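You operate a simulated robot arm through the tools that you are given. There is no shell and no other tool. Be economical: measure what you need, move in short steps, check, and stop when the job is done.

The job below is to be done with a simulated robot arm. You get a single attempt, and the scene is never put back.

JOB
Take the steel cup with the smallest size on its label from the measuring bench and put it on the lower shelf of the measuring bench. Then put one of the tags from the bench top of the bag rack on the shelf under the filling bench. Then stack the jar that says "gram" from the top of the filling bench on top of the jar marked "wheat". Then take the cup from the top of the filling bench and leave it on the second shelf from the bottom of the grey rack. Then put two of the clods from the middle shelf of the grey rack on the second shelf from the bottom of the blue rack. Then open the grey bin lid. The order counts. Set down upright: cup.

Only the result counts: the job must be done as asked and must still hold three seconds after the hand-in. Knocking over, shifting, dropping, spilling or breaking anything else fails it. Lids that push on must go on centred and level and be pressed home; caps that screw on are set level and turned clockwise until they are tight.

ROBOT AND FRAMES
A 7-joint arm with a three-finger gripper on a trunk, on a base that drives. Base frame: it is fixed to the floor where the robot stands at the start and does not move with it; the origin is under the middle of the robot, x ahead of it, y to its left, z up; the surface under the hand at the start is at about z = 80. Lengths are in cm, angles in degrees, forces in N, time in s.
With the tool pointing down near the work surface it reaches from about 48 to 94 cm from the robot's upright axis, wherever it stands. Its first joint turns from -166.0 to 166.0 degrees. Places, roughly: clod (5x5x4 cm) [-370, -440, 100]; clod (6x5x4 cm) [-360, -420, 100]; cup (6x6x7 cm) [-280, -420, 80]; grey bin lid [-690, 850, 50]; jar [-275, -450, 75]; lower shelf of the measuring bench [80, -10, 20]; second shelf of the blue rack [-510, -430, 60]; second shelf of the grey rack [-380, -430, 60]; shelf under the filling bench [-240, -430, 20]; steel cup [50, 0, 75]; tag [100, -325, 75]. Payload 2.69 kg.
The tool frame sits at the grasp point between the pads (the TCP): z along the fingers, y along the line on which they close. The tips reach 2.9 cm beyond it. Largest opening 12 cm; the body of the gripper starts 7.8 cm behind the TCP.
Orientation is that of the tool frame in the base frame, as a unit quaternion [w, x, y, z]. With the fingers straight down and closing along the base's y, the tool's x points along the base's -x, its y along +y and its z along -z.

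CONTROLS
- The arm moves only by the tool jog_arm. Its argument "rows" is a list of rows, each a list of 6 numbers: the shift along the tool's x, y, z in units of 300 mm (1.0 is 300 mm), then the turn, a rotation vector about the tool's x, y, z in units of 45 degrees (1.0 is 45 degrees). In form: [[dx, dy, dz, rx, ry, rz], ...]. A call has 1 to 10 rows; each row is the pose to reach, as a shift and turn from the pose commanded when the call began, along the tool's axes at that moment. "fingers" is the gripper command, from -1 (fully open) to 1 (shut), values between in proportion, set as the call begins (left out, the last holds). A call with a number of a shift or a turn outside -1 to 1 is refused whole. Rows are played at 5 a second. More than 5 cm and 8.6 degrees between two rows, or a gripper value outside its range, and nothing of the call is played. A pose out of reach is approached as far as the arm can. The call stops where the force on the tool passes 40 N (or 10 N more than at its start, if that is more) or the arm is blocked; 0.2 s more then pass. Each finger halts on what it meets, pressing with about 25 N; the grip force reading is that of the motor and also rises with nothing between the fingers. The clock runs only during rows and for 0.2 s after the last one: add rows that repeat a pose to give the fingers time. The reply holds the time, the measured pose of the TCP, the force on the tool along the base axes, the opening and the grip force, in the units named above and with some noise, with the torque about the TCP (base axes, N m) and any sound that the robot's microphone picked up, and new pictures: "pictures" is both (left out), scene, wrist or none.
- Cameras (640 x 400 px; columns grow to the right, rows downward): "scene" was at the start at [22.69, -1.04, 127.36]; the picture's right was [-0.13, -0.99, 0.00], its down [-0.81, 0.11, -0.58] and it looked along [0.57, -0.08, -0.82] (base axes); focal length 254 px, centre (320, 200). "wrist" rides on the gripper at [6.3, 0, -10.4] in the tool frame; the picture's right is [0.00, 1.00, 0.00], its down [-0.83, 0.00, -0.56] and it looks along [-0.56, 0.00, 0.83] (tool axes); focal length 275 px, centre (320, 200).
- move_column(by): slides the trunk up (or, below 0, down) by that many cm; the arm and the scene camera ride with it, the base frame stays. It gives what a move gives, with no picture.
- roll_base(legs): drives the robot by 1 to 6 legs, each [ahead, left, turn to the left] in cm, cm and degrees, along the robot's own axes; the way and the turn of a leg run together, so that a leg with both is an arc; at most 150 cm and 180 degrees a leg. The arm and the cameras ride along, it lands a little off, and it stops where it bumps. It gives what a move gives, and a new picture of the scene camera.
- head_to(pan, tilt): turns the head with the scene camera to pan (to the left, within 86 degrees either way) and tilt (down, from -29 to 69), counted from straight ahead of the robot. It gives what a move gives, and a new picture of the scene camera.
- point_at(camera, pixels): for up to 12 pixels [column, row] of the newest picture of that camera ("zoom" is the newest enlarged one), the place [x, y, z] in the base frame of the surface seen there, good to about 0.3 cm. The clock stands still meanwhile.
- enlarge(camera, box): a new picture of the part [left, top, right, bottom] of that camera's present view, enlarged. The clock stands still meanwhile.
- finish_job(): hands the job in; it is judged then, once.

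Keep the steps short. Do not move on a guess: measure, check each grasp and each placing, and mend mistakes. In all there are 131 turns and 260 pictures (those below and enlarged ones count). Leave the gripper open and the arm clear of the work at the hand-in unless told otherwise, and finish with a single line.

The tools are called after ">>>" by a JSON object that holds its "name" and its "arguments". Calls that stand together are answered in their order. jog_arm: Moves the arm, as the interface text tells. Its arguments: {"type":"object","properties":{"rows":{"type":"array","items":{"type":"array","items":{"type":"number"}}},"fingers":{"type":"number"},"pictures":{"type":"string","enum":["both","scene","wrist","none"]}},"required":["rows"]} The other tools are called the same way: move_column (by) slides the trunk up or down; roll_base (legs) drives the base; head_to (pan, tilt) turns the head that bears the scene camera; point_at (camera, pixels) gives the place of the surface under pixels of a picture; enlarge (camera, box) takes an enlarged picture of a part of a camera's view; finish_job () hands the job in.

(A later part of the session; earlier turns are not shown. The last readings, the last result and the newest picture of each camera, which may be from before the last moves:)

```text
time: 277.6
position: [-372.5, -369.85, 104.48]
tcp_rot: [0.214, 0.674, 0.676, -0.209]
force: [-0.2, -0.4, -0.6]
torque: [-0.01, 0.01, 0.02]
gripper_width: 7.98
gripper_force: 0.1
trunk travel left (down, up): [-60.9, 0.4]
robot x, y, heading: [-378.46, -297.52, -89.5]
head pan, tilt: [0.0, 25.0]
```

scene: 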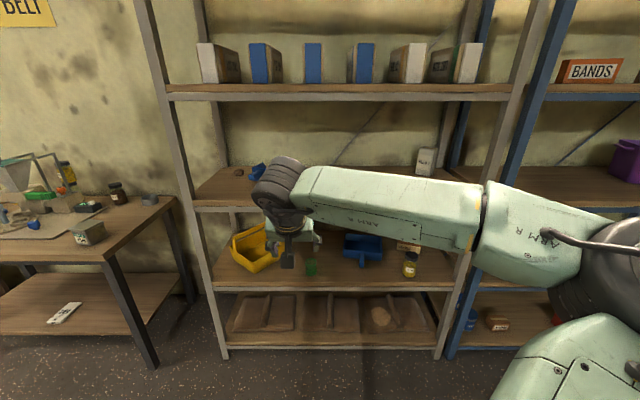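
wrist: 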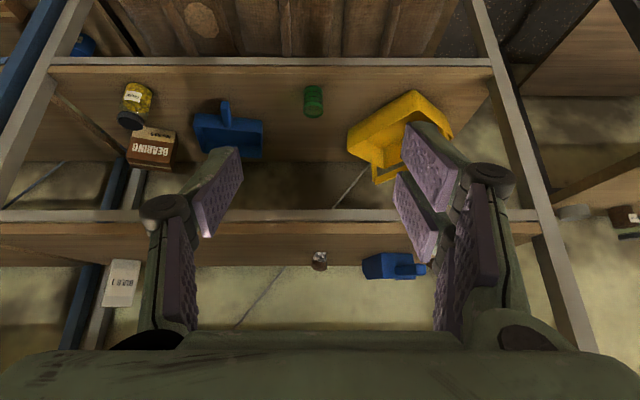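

Aligned. Driving 62 cm in at z=104.5 and measuring clod C with the wrist camera.

>>> {"name": "roll_base", "arguments": {"legs": [[62, 0, -0.5]]}}

>>> {"name": "jog_arm", "arguments": {"rows": [[0, 0, 0, 0, 0, 0]], "pictures": "wrist"}}

>>> {"name": "point_at", "arguments": {"camera": "wrist", "pixels": [[320, 145], [320, 155], [320, 165], [320, 175], [320, 185], [300, 165], [340, 165], [285, 165], [355, 165], [310, 165], [330, 165], [275, 165]]}}

```text
time: 281.1
position: [-373.34, -432.59, 104.58]
tcp_rot: [0.214, 0.677, 0.672, -0.21]
force: [0.5, 0.1, -0.2]
torque: [0.01, 0.0, -0.01]
gripper_width: 7.98
gripper_force: 0.0
trunk travel left (down, up): [-60.9, 0.4]
robot x, y, heading: [-378.33, -360.52, -90.2]
head pan, tilt: [0.0, 25.0]
```

scene: 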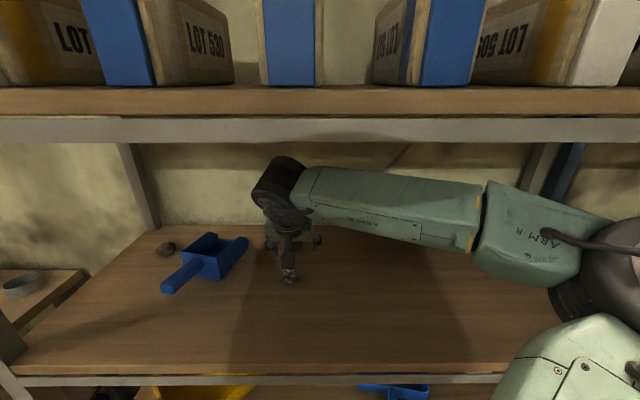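

```text
time: 281.5
position: [-373.39, -432.69, 104.38]
tcp_rot: [0.214, 0.677, 0.672, -0.209]
force: [0.0, -0.7, 0.3]
torque: [0.01, -0.01, 0.04]
gripper_width: 7.99
gripper_force: 0.1
trunk travel left (down, up): [-60.9, 0.4]
robot x, y, heading: [-378.64, -360.12, -90.4]
head pan, tilt: [0.0, 25.0]
```

wrist: 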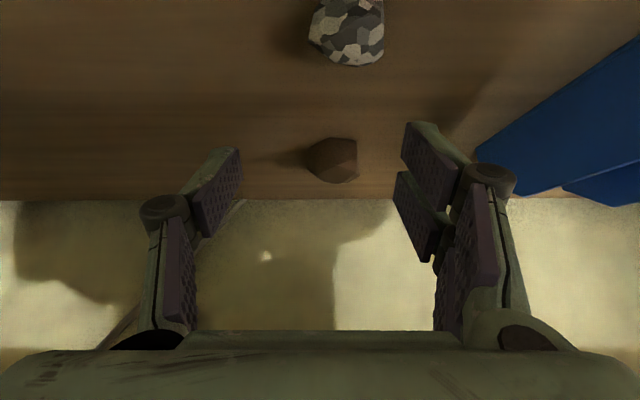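

```text
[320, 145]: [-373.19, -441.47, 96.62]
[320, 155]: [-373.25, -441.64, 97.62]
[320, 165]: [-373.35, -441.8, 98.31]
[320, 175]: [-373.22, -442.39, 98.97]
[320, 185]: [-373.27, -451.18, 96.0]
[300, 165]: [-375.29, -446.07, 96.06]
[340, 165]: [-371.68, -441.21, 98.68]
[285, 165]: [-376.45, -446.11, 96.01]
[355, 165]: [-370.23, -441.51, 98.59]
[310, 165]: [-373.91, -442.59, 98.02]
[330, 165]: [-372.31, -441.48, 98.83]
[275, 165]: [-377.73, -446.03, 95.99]
```

Clod C: x -370…-374.8, front y -441.2, top 99. Moving in, closing and lifting 4.5 cm.

>>> {"name": "jog_arm", "arguments": {"rows": [[-0.03, 0.037, 0.05, 0, 0, 0], [-0.08, 0.037, 0.14, 0, 0, 0], [-0.12, 0.037, 0.23, 0, 0, 0], [-0.16, 0.037, 0.306, 0, 0, 0], [-0.16, 0.037, 0.306, 0, 0, 0]], "pictures": "wrist"}}

>>> {"name": "jog_arm", "arguments": {"rows": [[0, 0, 0, 0, 0, 0], [0, 0, 0, 0, 0, 0], [0, 0, 0, 0, 0, 0], [0, 0, 0, 0, 0, 0], [0, 0, 0, 0, 0, 0]], "fingers": 1, "pictures": "none"}}

>>> {"name": "jog_arm", "arguments": {"rows": [[-0.02, 0, -0.03, 0, 0, 0], [-0.05, 0, -0.08, 0, 0, 0], [-0.086, 0, -0.123, 0, 0, 0], [-0.086, 0, -0.123, 0, 0, 0]]}}

```text
time: 282.7
position: [-372.06, -441.75, 99.57]
tcp_rot: [0.214, 0.677, 0.672, -0.21]
force: [0.7, 0.0, 0.6]
torque: [-0.02, -0.01, 0.0]
gripper_width: 7.99
gripper_force: 0.1
trunk travel left (down, up): [-60.9, 0.4]
robot x, y, heading: [-378.44, -360.64, -90.4]
head pan, tilt: [0.0, 25.0]
```

wrist: 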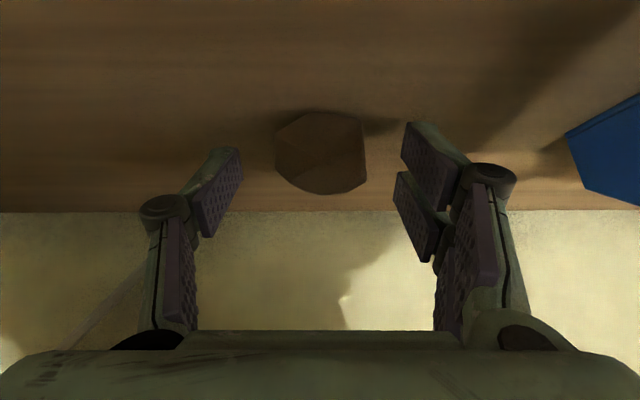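

```text
time: 283.9
position: [-372.13, -441.73, 99.61]
tcp_rot: [0.214, 0.677, 0.672, -0.211]
force: [0.5, -1.3, 0.4]
torque: [0.02, 0.01, 0.02]
gripper_width: 4.56
gripper_force: 25.4
trunk travel left (down, up): [-60.9, 0.4]
robot x, y, heading: [-378.61, -360.45, -90.7]
head pan, tilt: [0.0, 25.0]
```

```text
time: 284.9
position: [-372.11, -441.76, 104.19]
tcp_rot: [0.213, 0.678, 0.671, -0.211]
force: [0.2, 0.0, -0.5]
torque: [0.02, 0.01, 0.01]
gripper_width: 4.51
gripper_force: 25.7
trunk travel left (down, up): [-60.9, 0.4]
robot x, y, heading: [-378.59, -360.41, -90.4]
head pan, tilt: [0.0, 25.0]
```

scene: 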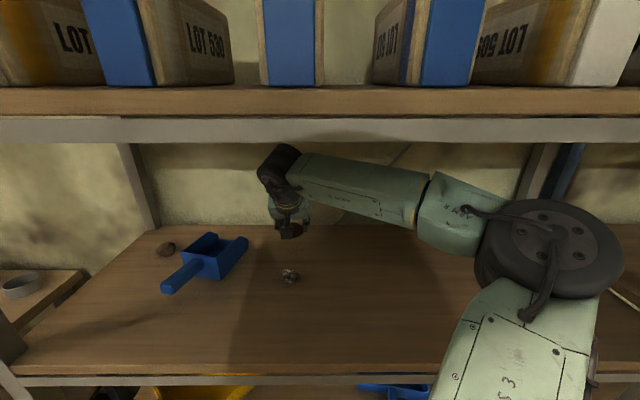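
wrist: 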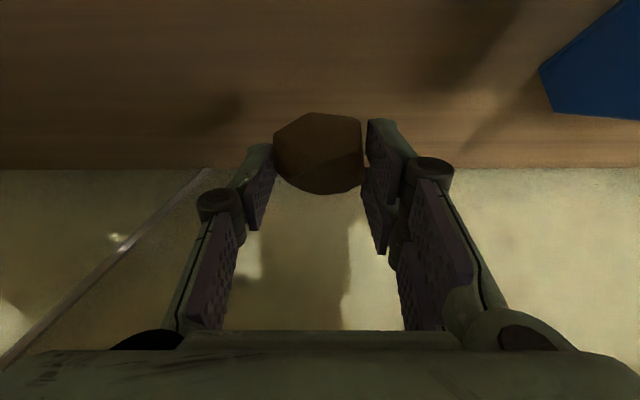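

Clod C is held. Backing out, strafing to the blue rack at x≈-487, lowering, driving in and lowering toward the shelf.

>>> {"name": "jog_arm", "arguments": {"rows": [[-0.038, 0, -0.055, 0, 0, 0], [-0.038, 0, -0.055, 0, 0, 0]], "pictures": "none"}}

>>> {"name": "roll_base", "arguments": {"legs": [[-62, 0, 0.4], [0, -58, 0], [0, -57, 0]]}}

>>> {"name": "move_column", "arguments": {"by": -40}}

>>> {"name": "move_column", "arguments": {"by": -4}}

```text
time: 285.5
position: [-372.34, -441.75, 106.32]
tcp_rot: [0.214, 0.677, 0.672, -0.21]
force: [-0.2, 0.1, -0.5]
torque: [0.01, -0.03, -0.01]
gripper_width: 4.51
gripper_force: 24.5
trunk travel left (down, up): [-60.9, 0.4]
robot x, y, heading: [-378.47, -360.31, -90.5]
head pan, tilt: [0.0, 25.0]
```

```text
time: 298.2
position: [-487.76, -379.53, 106.32]
tcp_rot: [0.214, 0.677, 0.672, -0.211]
force: [-0.9, -0.2, -1.3]
torque: [0.02, 0.01, 0.01]
gripper_width: 4.52
gripper_force: 25.0
trunk travel left (down, up): [-60.9, 0.4]
robot x, y, heading: [-493.67, -298.17, -90.3]
head pan, tilt: [0.0, 25.0]
```

scene: 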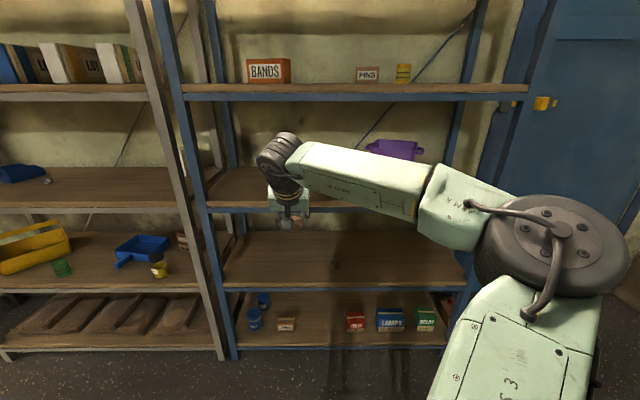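

```text
time: 302.0
position: [-487.75, -379.43, 66.2]
tcp_rot: [0.214, 0.678, 0.671, -0.21]
force: [0.4, -0.3, -1.2]
torque: [0.0, 0.0, -0.03]
gripper_width: 4.48
gripper_force: 24.8
trunk travel left (down, up): [-20.9, 40.4]
robot x, y, heading: [-493.7, -298.11, -90.4]
head pan, tilt: [0.0, 25.0]
```

```text
time: 302.8
position: [-487.74, -379.47, 62.28]
tcp_rot: [0.214, 0.677, 0.672, -0.21]
force: [-0.3, -0.5, -0.5]
torque: [0.0, -0.01, 0.01]
gripper_width: 4.48
gripper_force: 25.5
trunk travel left (down, up): [-16.9, 44.4]
robot x, y, heading: [-493.67, -297.82, -90.4]
head pan, tilt: [0.0, 25.0]
```

Driving in, lowering, releasing and retreating.

>>> {"name": "roll_base", "arguments": {"legs": [[41, 0, 0.4]]}}

>>> {"name": "jog_arm", "arguments": {"rows": [[0.025, 0, 0.035, 0, 0, 0], [0.05, 0, 0.07, 0, 0, 0], [0.065, 0, 0.094, 0, 0, 0], [0.065, 0, 0.094, 0, 0, 0]], "pictures": "none"}}

>>> {"name": "jog_arm", "arguments": {"rows": [[0, 0, 0, 0, 0, 0], [0, 0, 0, 0, 0, 0], [0, 0, 0, 0, 0, 0], [0, 0, 0, 0, 0, 0], [0, 0, -0.05, 0, 0, 0], [0, 0, -0.15, 0, 0, 0], [0, 0, -0.28, 0, 0, 0]], "fingers": -0.33}}

```text
time: 305.3
position: [-487.32, -419.94, 62.21]
tcp_rot: [0.215, 0.674, 0.675, -0.209]
force: [-0.2, 0.3, -0.9]
torque: [-0.01, 0.0, 0.01]
gripper_width: 4.5
gripper_force: 24.7
trunk travel left (down, up): [-16.9, 44.4]
robot x, y, heading: [-493.98, -338.38, -89.9]
head pan, tilt: [0.0, 25.0]
```

scene: 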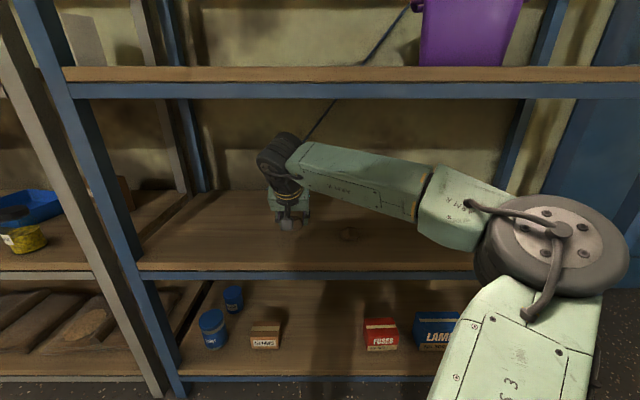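

```text
time: 306.3
position: [-487.06, -419.91, 58.66]
tcp_rot: [0.214, 0.675, 0.674, -0.21]
force: [0.2, -1.0, -0.4]
torque: [-0.02, -0.02, -0.01]
gripper_width: 4.45
gripper_force: 25.2
trunk travel left (down, up): [-16.9, 44.4]
robot x, y, heading: [-493.94, -338.14, -90.2]
head pan, tilt: [0.0, 25.0]
```

```text
time: 307.9
position: [-487.19, -415.16, 65.56]
tcp_rot: [0.214, 0.675, 0.673, -0.211]
force: [0.3, 0.7, -0.4]
torque: [0.0, -0.02, 0.01]
gripper_width: 7.98
gripper_force: 0.0
trunk travel left (down, up): [-16.9, 44.4]
robot x, y, heading: [-494.08, -338.62, -90.1]
head pan, tilt: [0.0, 25.0]
```

scene: 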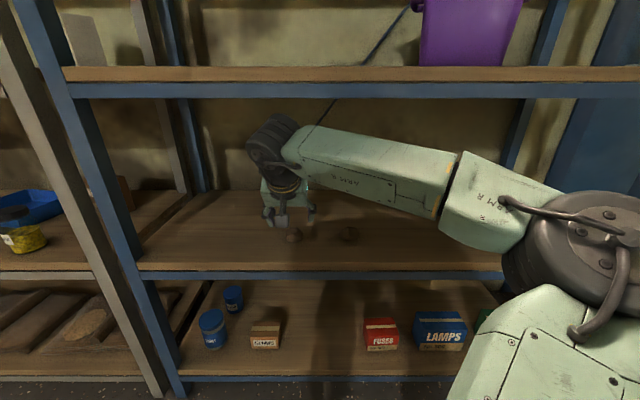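
wrist: 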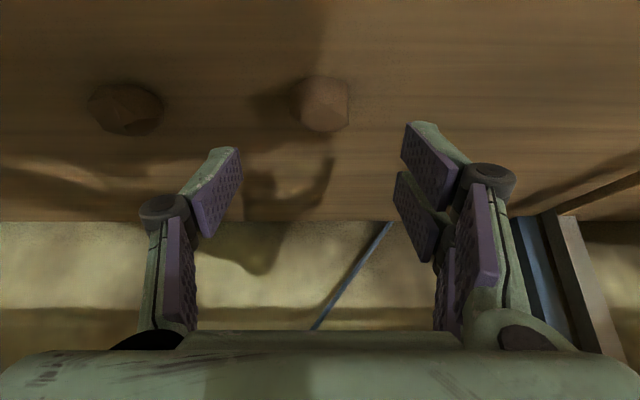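

Both clods rest on the blue rack's second shelf. Now the bin: backing off, raising the trunk, turning around to face +y and looking ahead.

>>> {"name": "roll_base", "arguments": {"legs": [[-80, 0, 0], [0, 0, 180]]}}

>>> {"name": "move_column", "arguments": {"by": 35}}

>>> {"name": "head_to", "arguments": {"pan": 30, "tilt": 8}}

>>> {"name": "head_to", "arguments": {"pan": -20, "tilt": 8}}

>>> {"name": "point_at", "arguments": {"camera": "scene", "pixels": [[100, 200], [100, 240], [100, 280], [200, 200], [200, 240], [200, 280], [300, 220], [300, 260], [400, 220], [400, 260], [500, 240], [600, 260]]}}

```text
time: 319.7
position: [-499.45, -182.55, 65.71]
tcp_rot: [0.212, -0.667, 0.682, 0.212]
force: [-0.1, 0.1, -0.4]
torque: [-0.04, -0.04, 0.03]
gripper_width: 7.98
gripper_force: 0.0
trunk travel left (down, up): [-16.9, 44.4]
robot x, y, heading: [-494.39, -259.53, 88.7]
head pan, tilt: [0.0, 25.0]
```

scene: 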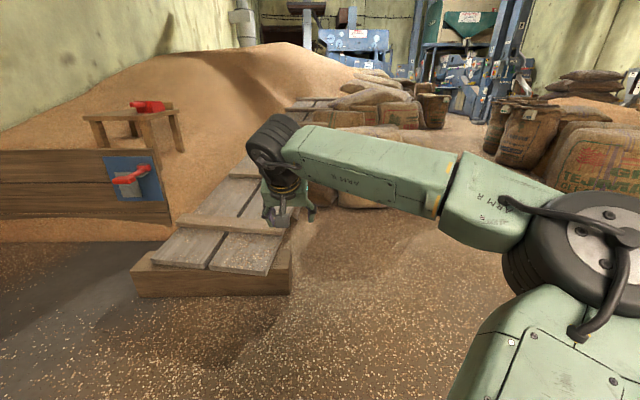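

```text
time: 323.1
position: [-499.36, -182.52, 100.74]
tcp_rot: [0.212, -0.667, 0.682, 0.213]
force: [0.4, -0.1, 0.2]
torque: [0.0, -0.03, 0.03]
gripper_width: 7.98
gripper_force: 0.1
trunk travel left (down, up): [-51.9, 9.4]
robot x, y, heading: [-494.39, -259.43, 88.9]
head pan, tilt: [0.0, 25.0]
```

```text
time: 324.0
position: [-499.37, -182.61, 100.62]
tcp_rot: [0.212, -0.666, 0.683, 0.212]
force: [0.0, 0.8, 0.6]
torque: [0.0, -0.01, 0.03]
gripper_width: 8.01
gripper_force: 0.1
trunk travel left (down, up): [-51.9, 9.4]
robot x, y, heading: [-494.14, -259.57, 88.6]
head pan, tilt: [30.0, 8.0]
```

scene: 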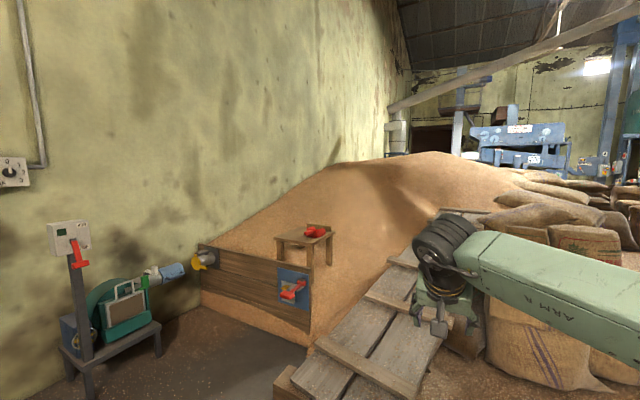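

```text
time: 325.2
position: [-499.54, -182.58, 100.74]
tcp_rot: [0.213, -0.667, 0.682, 0.212]
force: [0.0, -0.5, 0.4]
torque: [0.01, 0.03, -0.01]
gripper_width: 7.97
gripper_force: 0.0
trunk travel left (down, up): [-51.9, 9.4]
robot x, y, heading: [-494.37, -259.4, 88.8]
head pan, tilt: [-20.0, 8.0]
```

scene: 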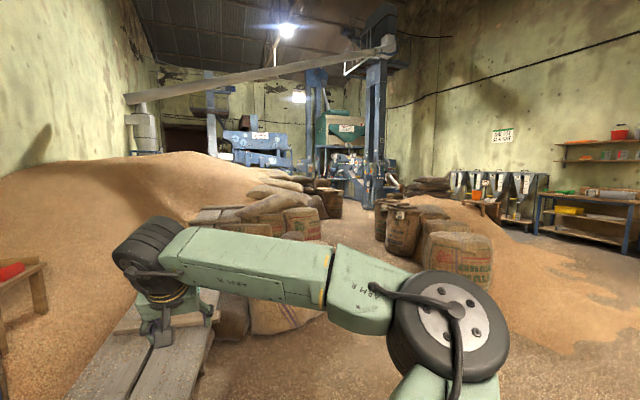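

```text
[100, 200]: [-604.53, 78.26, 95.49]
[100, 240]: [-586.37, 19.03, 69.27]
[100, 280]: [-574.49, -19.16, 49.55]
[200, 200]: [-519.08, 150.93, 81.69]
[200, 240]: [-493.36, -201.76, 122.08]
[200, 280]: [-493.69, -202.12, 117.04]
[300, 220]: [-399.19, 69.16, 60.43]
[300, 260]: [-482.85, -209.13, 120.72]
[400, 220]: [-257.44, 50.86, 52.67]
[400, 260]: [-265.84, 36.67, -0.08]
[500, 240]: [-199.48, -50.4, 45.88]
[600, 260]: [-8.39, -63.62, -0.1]
```

The passage lies between the sacks at x≈-330. Strafing over to it, driving to y≈20 and looking on.

>>> {"name": "roll_base", "arguments": {"legs": [[0, 0, 1.3], [0, -80, 0], [0, -80, 0], [150, 0, 0], [130, 0, 0]]}}

>>> {"name": "head_to", "arguments": {"pan": 0, "tilt": 10}}

>>> {"name": "point_at", "arguments": {"camera": "scene", "pixels": [[150, 220], [250, 200], [250, 230], [320, 215], [320, 240], [400, 215], [400, 240], [450, 230], [500, 230], [200, 240], [350, 200], [290, 205]]}}

```text
time: 346.6
position: [-335.47, -28.7, 100.78]
tcp_rot: [0.214, -0.659, 0.69, 0.209]
force: [0.4, -0.1, -0.2]
torque: [0.0, -0.03, -0.02]
gripper_width: 7.98
gripper_force: 0.1
trunk travel left (down, up): [-51.9, 9.4]
robot x, y, heading: [-332.32, -105.99, 87.1]
head pan, tilt: [-20.0, 8.0]
stopped in leg 5: the robot was blocked; the commanded pose is now the measured one
```

scene: 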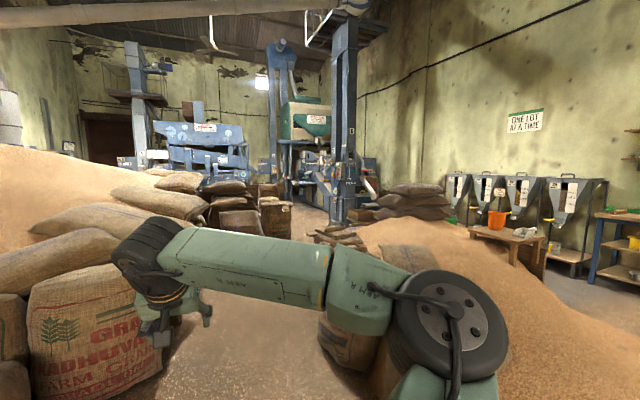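

```text
time: 347.4
position: [-335.37, -28.61, 100.66]
tcp_rot: [0.213, -0.66, 0.689, 0.21]
force: [-0.3, 0.9, 0.4]
torque: [0.03, 0.02, 0.01]
gripper_width: 7.97
gripper_force: 0.1
trunk travel left (down, up): [-51.9, 9.4]
robot x, y, heading: [-331.94, -105.7, 87.2]
head pan, tilt: [0.0, 10.0]
```

scene: 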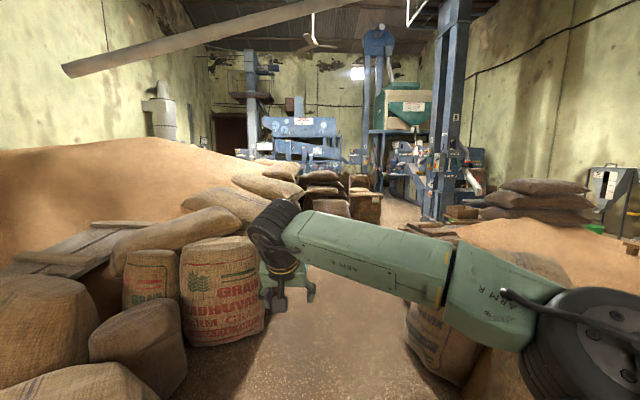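

```text
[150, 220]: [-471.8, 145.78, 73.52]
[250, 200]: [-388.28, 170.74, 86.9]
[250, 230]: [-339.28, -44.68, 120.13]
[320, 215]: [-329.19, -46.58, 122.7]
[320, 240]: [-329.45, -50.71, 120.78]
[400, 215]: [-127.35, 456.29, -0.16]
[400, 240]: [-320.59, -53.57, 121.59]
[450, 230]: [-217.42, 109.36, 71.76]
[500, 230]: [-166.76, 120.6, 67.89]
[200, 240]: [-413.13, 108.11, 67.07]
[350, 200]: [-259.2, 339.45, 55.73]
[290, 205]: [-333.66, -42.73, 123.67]
```

Blocked at y≈-106. Looking down at the gap to see what is in the way.

>>> {"name": "point_at", "arguments": {"camera": "scene", "pixels": [[262, 325], [240, 340], [410, 340], [440, 375], [300, 340], [340, 300], [385, 330], [350, 380], [270, 380], [300, 300], [185, 370], [470, 390]]}}

>>> {"name": "head_to", "arguments": {"pan": -12, "tilt": 40}}

>>> {"name": "point_at", "arguments": {"camera": "scene", "pixels": [[120, 200], [200, 200], [280, 200], [350, 200], [420, 200], [150, 300], [230, 300], [300, 300], [150, 150], [250, 150], [350, 150], [420, 260]]}}

```text
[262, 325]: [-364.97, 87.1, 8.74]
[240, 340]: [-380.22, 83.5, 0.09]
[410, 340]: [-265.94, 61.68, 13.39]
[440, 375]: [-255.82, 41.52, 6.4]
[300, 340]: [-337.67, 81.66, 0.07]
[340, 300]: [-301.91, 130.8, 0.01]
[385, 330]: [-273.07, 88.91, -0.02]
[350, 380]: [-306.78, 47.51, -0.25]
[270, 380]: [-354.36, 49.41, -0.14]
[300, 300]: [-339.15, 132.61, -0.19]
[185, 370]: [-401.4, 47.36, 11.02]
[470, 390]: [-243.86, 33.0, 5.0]
```

```text
time: 348.4
position: [-335.34, -28.68, 100.71]
tcp_rot: [0.214, -0.66, 0.689, 0.211]
force: [0.4, -0.4, 0.0]
torque: [0.02, -0.03, -0.02]
gripper_width: 7.98
gripper_force: 0.1
trunk travel left (down, up): [-51.9, 9.4]
robot x, y, heading: [-332.08, -105.45, 87.5]
head pan, tilt: [-12.0, 40.0]
```

scene: 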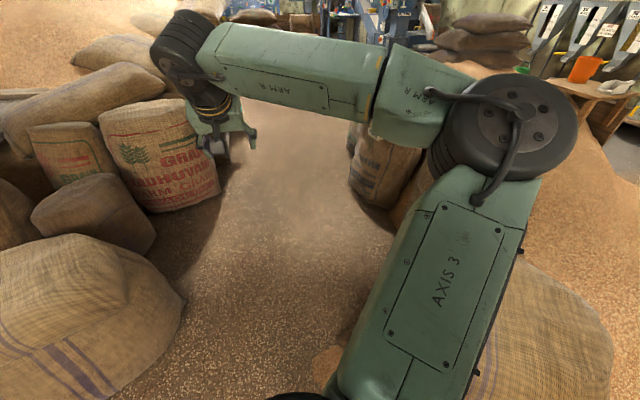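

```text
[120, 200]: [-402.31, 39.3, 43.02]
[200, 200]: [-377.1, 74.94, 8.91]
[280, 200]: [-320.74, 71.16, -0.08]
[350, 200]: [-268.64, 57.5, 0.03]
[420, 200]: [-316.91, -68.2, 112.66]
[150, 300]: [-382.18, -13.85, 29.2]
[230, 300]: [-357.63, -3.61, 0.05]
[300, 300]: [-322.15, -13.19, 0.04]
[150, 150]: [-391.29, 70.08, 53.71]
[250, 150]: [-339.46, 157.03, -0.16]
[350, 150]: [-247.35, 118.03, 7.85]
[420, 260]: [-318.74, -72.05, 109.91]
```

The gap is about x -372…-302 at y≈-40. I'll straighten, shift 5 cm left and try ahead in steps.

>>> {"name": "point_at", "arguments": {"camera": "scene", "pixels": [[325, 360], [338, 348], [495, 300], [520, 280], [500, 340], [183, 300], [165, 330]]}}

>>> {"name": "roll_base", "arguments": {"legs": [[-8, 0, 2.7], [0, 6, 0], [100, 0, 0]]}}

```text
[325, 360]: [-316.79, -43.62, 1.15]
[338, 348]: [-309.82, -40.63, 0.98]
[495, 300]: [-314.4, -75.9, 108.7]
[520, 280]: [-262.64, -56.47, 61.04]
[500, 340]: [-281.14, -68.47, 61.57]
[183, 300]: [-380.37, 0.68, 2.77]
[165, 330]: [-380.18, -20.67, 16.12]
```

```text
time: 355.0
position: [-343.35, 64.04, 100.77]
tcp_rot: [0.21, -0.671, 0.678, 0.214]
force: [-0.3, 0.0, -0.2]
torque: [0.03, 0.01, 0.04]
gripper_width: 8.0
gripper_force: 0.0
trunk travel left (down, up): [-51.9, 9.4]
robot x, y, heading: [-337.58, -12.79, 89.2]
head pan, tilt: [-12.0, 40.0]
```

scene: 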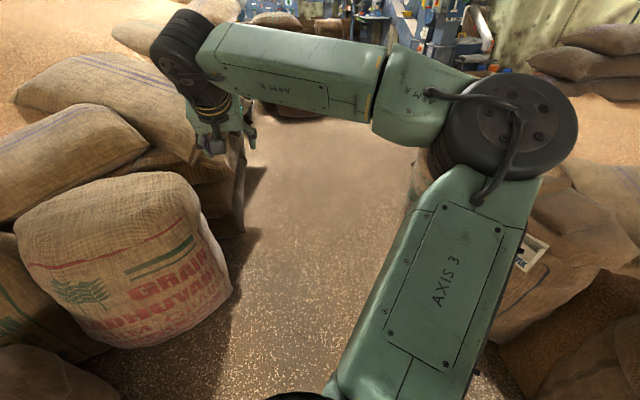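

Through the tight spot. Continuing, then looking ahead for the bin.

>>> {"name": "roll_base", "arguments": {"legs": [[0, -14, 0.8], [140, 0, 0]]}}

>>> {"name": "head_to", "arguments": {"pan": 5, "tilt": 14}}

>>> {"name": "point_at", "arguments": {"camera": "scene", "pixels": [[60, 180], [150, 180], [220, 180], [300, 170], [360, 170], [420, 190], [420, 220], [480, 190], [300, 300], [350, 350], [560, 220], [100, 260]]}}

>>> {"name": "enlarge", "arguments": {"camera": "scene", "box": [100, 60, 500, 260]}}

```text
time: 356.3
position: [-337.82, 64.13, 100.75]
tcp_rot: [0.211, -0.669, 0.68, 0.214]
force: [1.1, -0.7, -0.3]
torque: [-0.01, 0.0, 0.01]
gripper_width: 7.98
gripper_force: 0.0
trunk travel left (down, up): [-51.9, 9.4]
robot x, y, heading: [-332.47, -12.37, 89.0]
head pan, tilt: [-12.0, 40.0]
stopped in leg 1: the robot was blocked; the commanded pose is now the measured one
```

scene: 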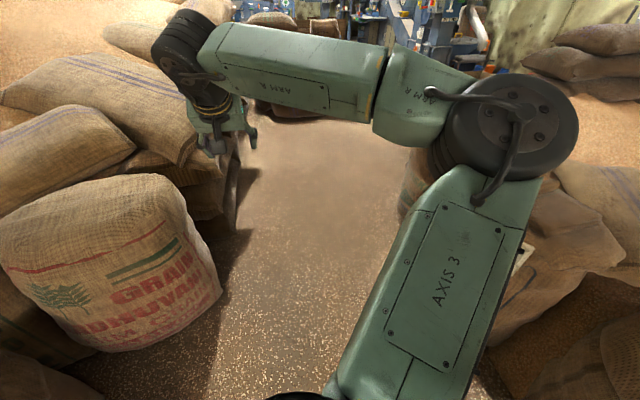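

```text
time: 357.2
position: [-337.94, 64.11, 100.68]
tcp_rot: [0.211, -0.669, 0.68, 0.213]
force: [-0.2, -1.0, 0.0]
torque: [0.0, 0.05, 0.01]
gripper_width: 7.99
gripper_force: 0.0
trunk travel left (down, up): [-51.9, 9.4]
robot x, y, heading: [-331.94, -12.88, 89.2]
head pan, tilt: [5.0, 14.0]
```

scene: 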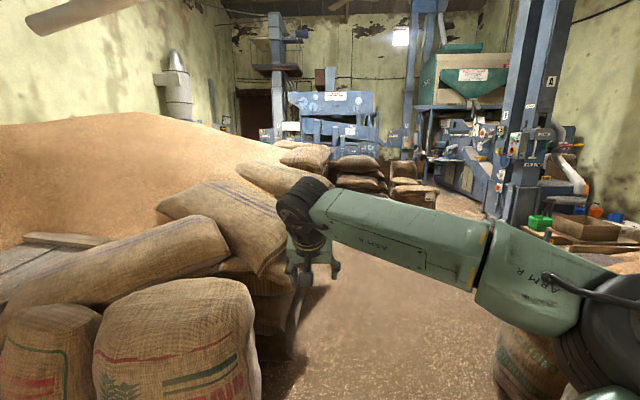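

```text
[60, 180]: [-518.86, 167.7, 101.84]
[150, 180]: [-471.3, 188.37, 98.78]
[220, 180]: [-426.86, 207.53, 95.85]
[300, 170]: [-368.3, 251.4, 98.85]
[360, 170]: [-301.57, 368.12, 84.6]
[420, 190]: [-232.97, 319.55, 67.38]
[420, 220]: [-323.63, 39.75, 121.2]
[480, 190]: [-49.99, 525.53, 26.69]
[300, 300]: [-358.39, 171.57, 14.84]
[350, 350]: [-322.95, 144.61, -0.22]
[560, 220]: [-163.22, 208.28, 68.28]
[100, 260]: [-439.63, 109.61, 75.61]
```

```text
1.60 times, centred on (300, 160) of scene
```

zoom: 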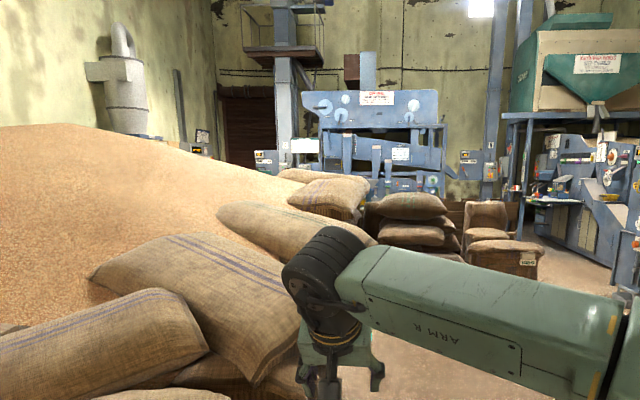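

Straight ahead is free; the sacks pinch on the right. Driving on with a gradual drift to the right, then looking.

>>> {"name": "roll_base", "arguments": {"legs": [[80, 0, 0.8], [55, -12, 0], [55, -38, 0], [65, -58, 0]]}}

>>> {"name": "head_to", "arguments": {"pan": 35, "tilt": 12}}

>>> {"name": "head_to", "arguments": {"pan": -15, "tilt": 20}}

>>> {"name": "point_at", "arguments": {"camera": "scene", "pixels": [[100, 150], [200, 120], [200, 200], [300, 120], [300, 160], [400, 120], [400, 180], [500, 150], [500, 250], [250, 260], [350, 280], [150, 260]]}}

```text
time: 372.2
position: [-229.5, 319.3, 100.7]
tcp_rot: [0.21, -0.672, 0.678, 0.213]
force: [0.3, -0.4, -0.5]
torque: [0.02, -0.01, -0.03]
gripper_width: 7.97
gripper_force: 0.1
trunk travel left (down, up): [-51.9, 9.4]
robot x, y, heading: [-223.47, 242.73, 89.7]
head pan, tilt: [5.0, 14.0]
```

scene: 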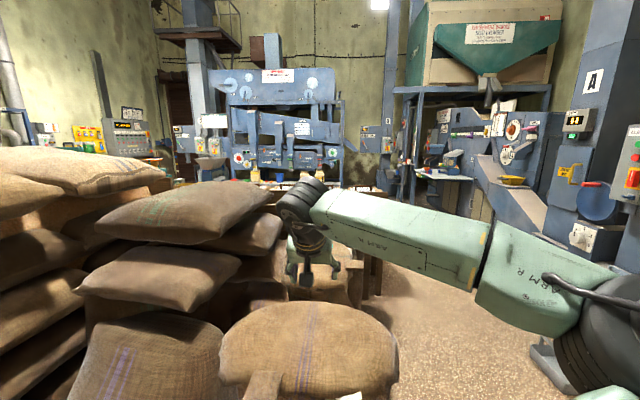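

```text
time: 373.1
position: [-229.47, 319.37, 100.7]
tcp_rot: [0.21, -0.671, 0.678, 0.214]
force: [-0.1, 0.0, 0.4]
torque: [0.0, 0.01, -0.01]
gripper_width: 7.99
gripper_force: 0.0
trunk travel left (down, up): [-51.9, 9.4]
robot x, y, heading: [-223.51, 242.72, 89.6]
head pan, tilt: [35.0, 12.0]
```

scene: 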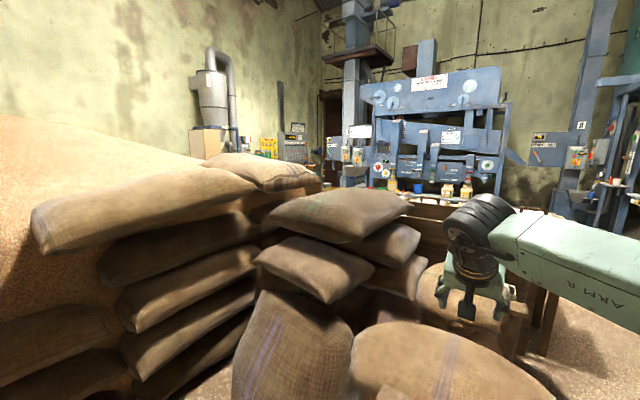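

```text
time: 374.3
position: [-229.58, 319.3, 100.73]
tcp_rot: [0.21, -0.672, 0.678, 0.213]
force: [0.1, 0.1, -0.2]
torque: [0.01, 0.04, -0.01]
gripper_width: 7.99
gripper_force: 0.1
trunk travel left (down, up): [-51.9, 9.4]
robot x, y, heading: [-223.42, 242.28, 89.8]
head pan, tilt: [-15.0, 20.0]
```

scene: 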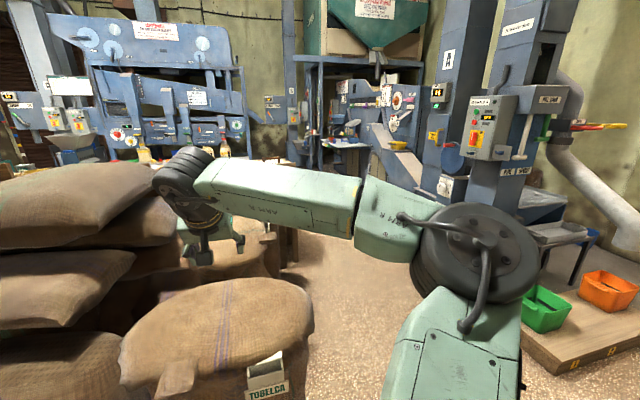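

```text
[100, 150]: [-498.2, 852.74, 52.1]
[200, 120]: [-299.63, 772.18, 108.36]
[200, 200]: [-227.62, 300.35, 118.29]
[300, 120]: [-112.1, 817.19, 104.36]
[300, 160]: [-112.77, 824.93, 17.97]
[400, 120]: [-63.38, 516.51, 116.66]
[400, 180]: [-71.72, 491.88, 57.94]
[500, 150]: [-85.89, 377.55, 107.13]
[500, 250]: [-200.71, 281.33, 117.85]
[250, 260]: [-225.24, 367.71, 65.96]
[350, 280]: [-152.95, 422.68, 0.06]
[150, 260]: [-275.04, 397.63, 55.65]
```

The way on is at x≈-151 past the TOBELCA sack, then toward the machine. Driving there and looking left.

>>> {"name": "roll_base", "arguments": {"legs": [[18, 0, 0.3], [20, -40, 0], [20, -32, 0], [130, 0, 0], [115, 0, 0]]}}

>>> {"name": "head_to", "arguments": {"pan": 20, "tilt": 20}}

>>> {"name": "head_to", "arguments": {"pan": 70, "tilt": 18}}

>>> {"name": "point_at", "arguments": {"camera": "scene", "pixels": [[320, 200], [320, 240], [320, 280], [400, 200], [400, 240], [400, 280], [250, 240], [250, 280], [480, 240], [480, 280], [180, 260], [560, 260]]}}

```text
time: 393.4
position: [-156.2, 624.6, 100.65]
tcp_rot: [0.211, -0.67, 0.679, 0.213]
force: [0.7, -0.9, -0.4]
torque: [0.01, 0.0, 0.0]
gripper_width: 7.99
gripper_force: 0.1
trunk travel left (down, up): [-51.9, 9.4]
robot x, y, heading: [-150.4, 547.54, 89.3]
head pan, tilt: [-15.0, 20.0]
```

scene: 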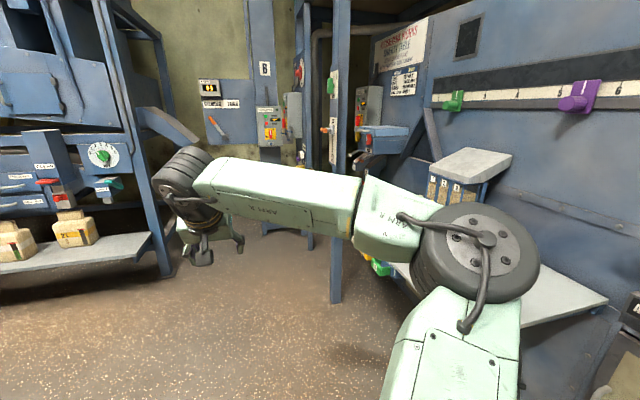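

```text
time: 394.4
position: [-156.17, 624.41, 100.73]
tcp_rot: [0.211, -0.67, 0.679, 0.213]
force: [-0.2, 0.2, -1.2]
torque: [0.01, 0.02, -0.01]
gripper_width: 7.99
gripper_force: 0.1
trunk travel left (down, up): [-51.9, 9.4]
robot x, y, heading: [-150.39, 547.51, 89.5]
head pan, tilt: [20.0, 20.0]
```

scene: 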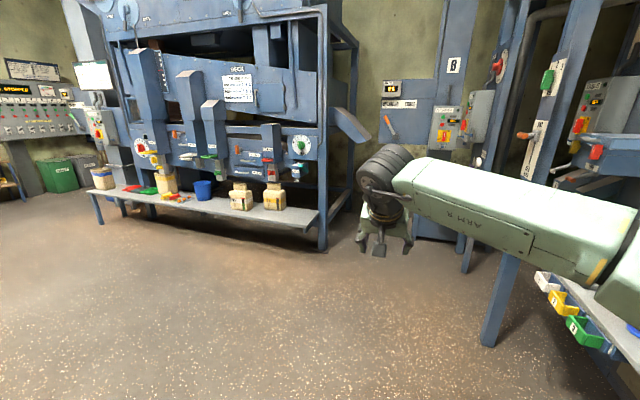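

```text
time: 395.6
position: [-156.23, 624.53, 100.64]
tcp_rot: [0.211, -0.67, 0.679, 0.213]
force: [-0.7, 0.0, -0.4]
torque: [0.05, 0.01, -0.04]
gripper_width: 7.98
gripper_force: 0.0
trunk travel left (down, up): [-51.9, 9.4]
robot x, y, heading: [-150.06, 547.61, 89.5]
head pan, tilt: [70.0, 18.0]
```

scene: 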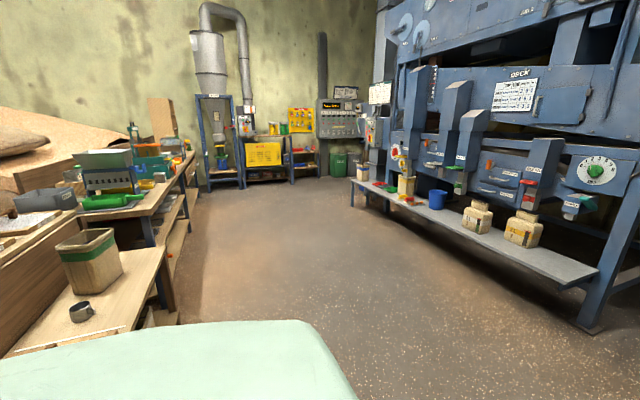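

```text
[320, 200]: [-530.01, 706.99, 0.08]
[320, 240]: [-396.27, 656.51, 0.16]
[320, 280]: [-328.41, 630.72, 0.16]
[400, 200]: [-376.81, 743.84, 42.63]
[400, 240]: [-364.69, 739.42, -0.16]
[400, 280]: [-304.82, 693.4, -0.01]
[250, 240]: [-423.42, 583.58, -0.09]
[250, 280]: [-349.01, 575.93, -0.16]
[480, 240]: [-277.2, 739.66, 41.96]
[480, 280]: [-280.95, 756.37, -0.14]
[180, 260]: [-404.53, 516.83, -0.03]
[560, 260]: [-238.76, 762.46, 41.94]
```

The bins are visible near (340,160) and (357,163), across open floor. Turning left and driving toward them, then zooming.

>>> {"name": "roll_base", "arguments": {"legs": [[25, 0, 0], [0, 0, 90], [120, -50, 0], [140, 0, 0]]}}

>>> {"name": "head_to", "arguments": {"pan": -35, "tilt": 15}}

>>> {"name": "point_at", "arguments": {"camera": "scene", "pixels": [[200, 180], [240, 180], [280, 180], [320, 180], [360, 180], [200, 220], [240, 220], [280, 220], [320, 220], [360, 220], [280, 250], [400, 200]]}}

>>> {"name": "enlarge", "arguments": {"camera": "scene", "box": [120, 80, 440, 280]}}

```text
time: 414.2
position: [-488.81, 616.26, 100.73]
tcp_rot: [0.004, 0.954, -0.001, -0.3]
force: [-0.3, -0.3, -0.2]
torque: [-0.02, 0.0, 0.01]
gripper_width: 7.99
gripper_force: 0.0
trunk travel left (down, up): [-51.9, 9.4]
robot x, y, heading: [-412.15, 623.33, -180.1]
head pan, tilt: [70.0, 18.0]
```

scene: 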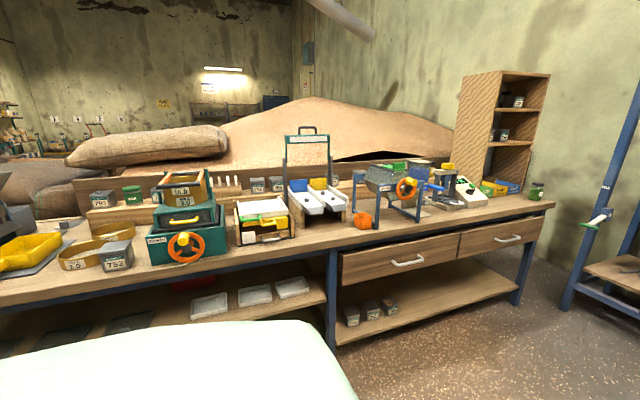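

```text
time: 416.0
position: [-488.78, 616.26, 100.58]
tcp_rot: [0.004, 0.954, 0.0, -0.299]
force: [0.3, 1.0, 0.2]
torque: [0.0, -0.02, 0.0]
gripper_width: 7.97
gripper_force: 0.1
trunk travel left (down, up): [-51.9, 9.4]
robot x, y, heading: [-412.08, 623.03, -179.9]
head pan, tilt: [-35.0, 15.0]
```

scene: 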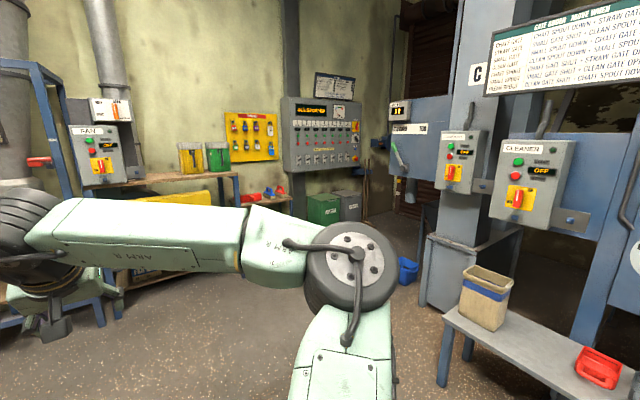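

```text
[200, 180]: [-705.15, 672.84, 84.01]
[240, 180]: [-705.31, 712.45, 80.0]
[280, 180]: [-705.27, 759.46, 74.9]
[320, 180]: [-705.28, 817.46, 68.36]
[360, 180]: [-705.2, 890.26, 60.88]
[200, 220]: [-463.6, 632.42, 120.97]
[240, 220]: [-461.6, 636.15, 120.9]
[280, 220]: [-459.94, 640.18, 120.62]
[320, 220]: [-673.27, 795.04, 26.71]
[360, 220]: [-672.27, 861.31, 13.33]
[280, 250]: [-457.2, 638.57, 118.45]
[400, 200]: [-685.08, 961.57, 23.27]
```

```text
2.00 times, centred on (280, 180) of scene
```

zoom: 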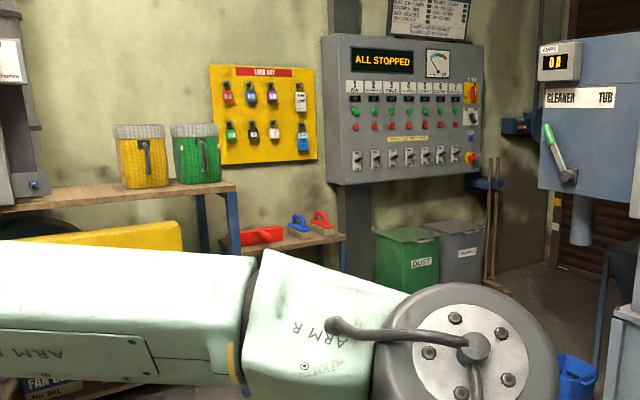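

The grey bin stands right of the green DUST bin (front x≈-672). Checking the blue bucket and machine corner while driving nearer.

>>> {"name": "point_at", "arguments": {"camera": "scene", "pixels": [[408, 258], [408, 280], [398, 275], [440, 350], [427, 300], [352, 196], [340, 196], [363, 196], [352, 205], [340, 205], [363, 208], [325, 197]]}}

>>> {"name": "roll_base", "arguments": {"legs": [[145, 0, 0], [0, -75, 0]]}}

>>> {"name": "head_to", "arguments": {"pan": -30, "tilt": 35}}

>>> {"name": "enlarge", "arguments": {"camera": "scene", "box": [240, 60, 540, 260]}}

>>> {"name": "point_at", "arguments": {"camera": "zoom", "pixels": [[120, 120], [200, 120], [280, 120], [360, 120], [120, 200], [200, 200], [280, 200], [360, 200], [440, 200], [200, 260], [280, 260], [360, 260]]}}

```text
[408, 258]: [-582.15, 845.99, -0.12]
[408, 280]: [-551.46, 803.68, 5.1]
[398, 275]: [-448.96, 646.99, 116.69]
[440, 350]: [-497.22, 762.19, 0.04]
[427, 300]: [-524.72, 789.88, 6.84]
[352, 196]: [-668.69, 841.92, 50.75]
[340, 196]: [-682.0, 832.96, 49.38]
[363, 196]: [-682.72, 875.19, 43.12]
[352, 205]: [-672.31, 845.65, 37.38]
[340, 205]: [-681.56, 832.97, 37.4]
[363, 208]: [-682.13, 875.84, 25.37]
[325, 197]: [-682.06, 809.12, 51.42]
```

```text
time: 429.0
position: [-633.8, 688.75, 100.69]
tcp_rot: [0.006, 0.954, 0.008, -0.299]
force: [-0.4, 0.7, 0.4]
torque: [-0.03, 0.0, 0.0]
gripper_width: 7.99
gripper_force: 0.1
trunk travel left (down, up): [-51.9, 9.4]
robot x, y, heading: [-557.27, 696.91, -178.6]
head pan, tilt: [-35.0, 15.0]
```

scene: 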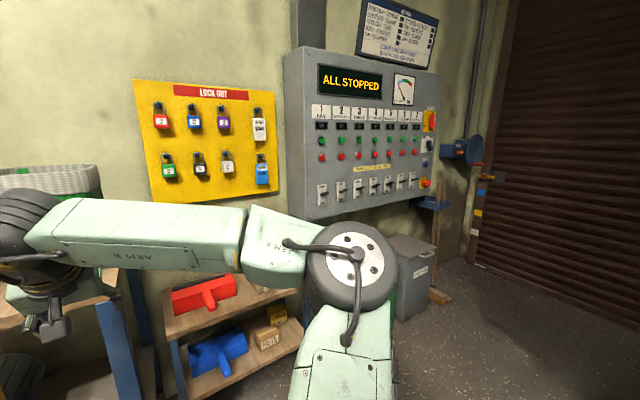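

```text
time: 429.8
position: [-634.04, 688.68, 100.72]
tcp_rot: [0.006, 0.954, 0.008, -0.3]
force: [0.0, -0.5, 0.0]
torque: [0.0, -0.04, 0.01]
gripper_width: 7.96
gripper_force: 0.0
trunk travel left (down, up): [-51.9, 9.4]
robot x, y, heading: [-557.26, 696.8, -179.2]
head pan, tilt: [-30.0, 35.0]
```

scene: 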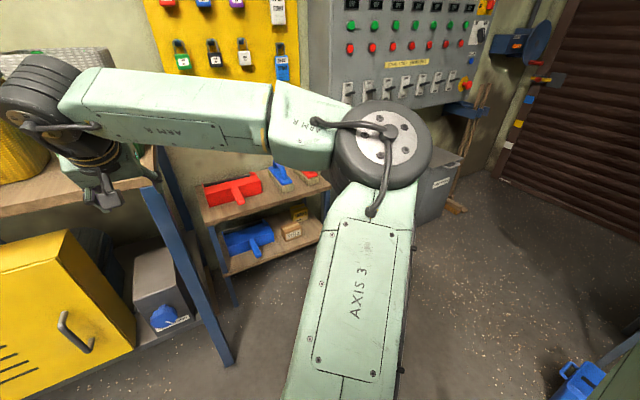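

```text
2.00 times, centred on (390, 160) of scene
```

zoom: 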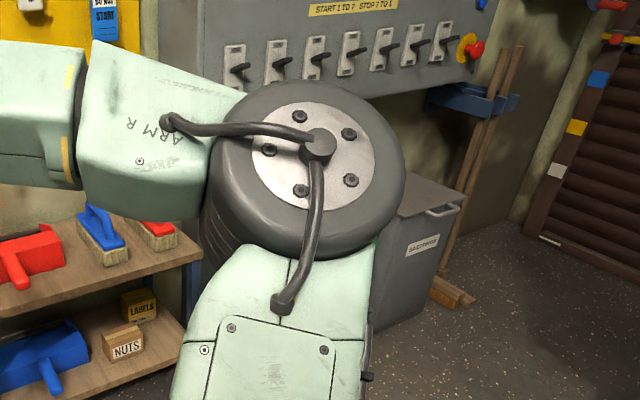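

```text
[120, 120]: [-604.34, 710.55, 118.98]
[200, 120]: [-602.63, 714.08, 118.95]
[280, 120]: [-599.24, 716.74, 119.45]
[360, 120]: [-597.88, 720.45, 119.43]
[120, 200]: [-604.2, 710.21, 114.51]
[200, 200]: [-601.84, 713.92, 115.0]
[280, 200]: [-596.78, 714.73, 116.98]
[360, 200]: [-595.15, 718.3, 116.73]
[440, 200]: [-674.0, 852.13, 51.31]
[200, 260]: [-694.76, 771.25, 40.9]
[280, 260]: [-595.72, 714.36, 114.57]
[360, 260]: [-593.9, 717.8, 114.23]
```

I can see the bin's lid with a front handle near [-670, 850, 51]. Measuring the bench leg, low shelf and bucket to plan the base path, and folding the arm in.

>>> {"name": "point_at", "arguments": {"camera": "scene", "pixels": [[228, 362], [232, 303], [320, 262], [575, 375], [562, 392], [590, 362], [452, 172], [455, 208], [430, 225], [440, 160], [460, 165], [425, 200]]}}

>>> {"name": "jog_arm", "arguments": {"rows": [[0.14, 0, -0.09, 0, 0, 0], [0.27, 0, -0.19, 0, 0, 0], [0.41, 0, -0.28, 0, 0, 0], [0.48, 0, -0.33, 0, 0, 0]], "pictures": "none"}}

>>> {"name": "head_to", "arguments": {"pan": -62, "tilt": 40}}

>>> {"name": "point_at", "arguments": {"camera": "scene", "pixels": [[320, 200], [360, 250], [380, 270], [400, 290], [420, 250], [300, 300], [350, 300], [250, 200], [200, 200], [440, 290], [400, 320], [450, 330]]}}

```text
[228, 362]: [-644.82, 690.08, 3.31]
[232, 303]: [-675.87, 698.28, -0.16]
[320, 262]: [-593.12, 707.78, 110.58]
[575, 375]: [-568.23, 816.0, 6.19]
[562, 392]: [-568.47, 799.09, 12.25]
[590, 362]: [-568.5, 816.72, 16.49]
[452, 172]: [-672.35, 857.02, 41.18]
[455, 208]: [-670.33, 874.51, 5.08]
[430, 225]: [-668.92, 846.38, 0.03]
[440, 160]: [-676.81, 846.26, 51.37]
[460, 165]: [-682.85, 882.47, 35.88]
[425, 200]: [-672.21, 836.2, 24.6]
```

```text
time: 430.8
position: [-616.19, 689.39, 100.44]
tcp_rot: [0.006, 0.954, 0.007, -0.3]
force: [-0.3, 0.4, 0.1]
torque: [0.04, -0.01, 0.01]
gripper_width: 8.0
gripper_force: 0.0
trunk travel left (down, up): [-51.9, 9.4]
robot x, y, heading: [-557.25, 697.07, -179.0]
head pan, tilt: [-30.0, 35.0]
```

```text
time: 431.8
position: [-616.27, 689.23, 100.53]
tcp_rot: [0.006, 0.954, 0.008, -0.3]
force: [-0.2, -0.1, -0.3]
torque: [-0.01, 0.0, -0.01]
gripper_width: 7.99
gripper_force: 0.1
trunk travel left (down, up): [-51.9, 9.4]
robot x, y, heading: [-557.5, 696.94, -178.8]
head pan, tilt: [-62.0, 40.0]
```

scene: 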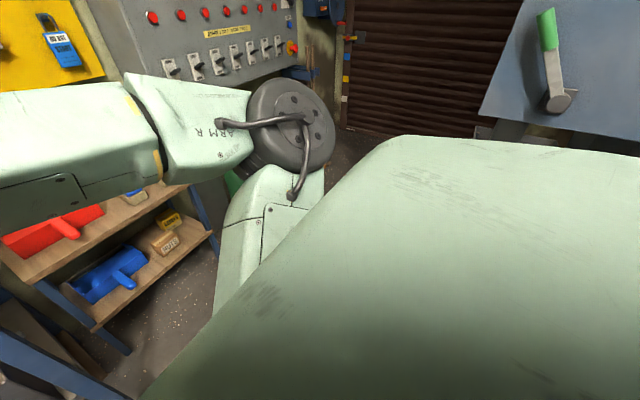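

```text
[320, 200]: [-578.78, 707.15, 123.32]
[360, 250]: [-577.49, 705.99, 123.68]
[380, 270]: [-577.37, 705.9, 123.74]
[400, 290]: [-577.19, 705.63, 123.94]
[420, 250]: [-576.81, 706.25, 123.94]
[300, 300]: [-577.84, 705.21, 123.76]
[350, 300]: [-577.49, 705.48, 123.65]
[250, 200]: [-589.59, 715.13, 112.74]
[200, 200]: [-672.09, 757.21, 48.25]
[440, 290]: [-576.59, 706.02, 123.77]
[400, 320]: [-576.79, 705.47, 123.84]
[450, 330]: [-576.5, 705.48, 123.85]
```

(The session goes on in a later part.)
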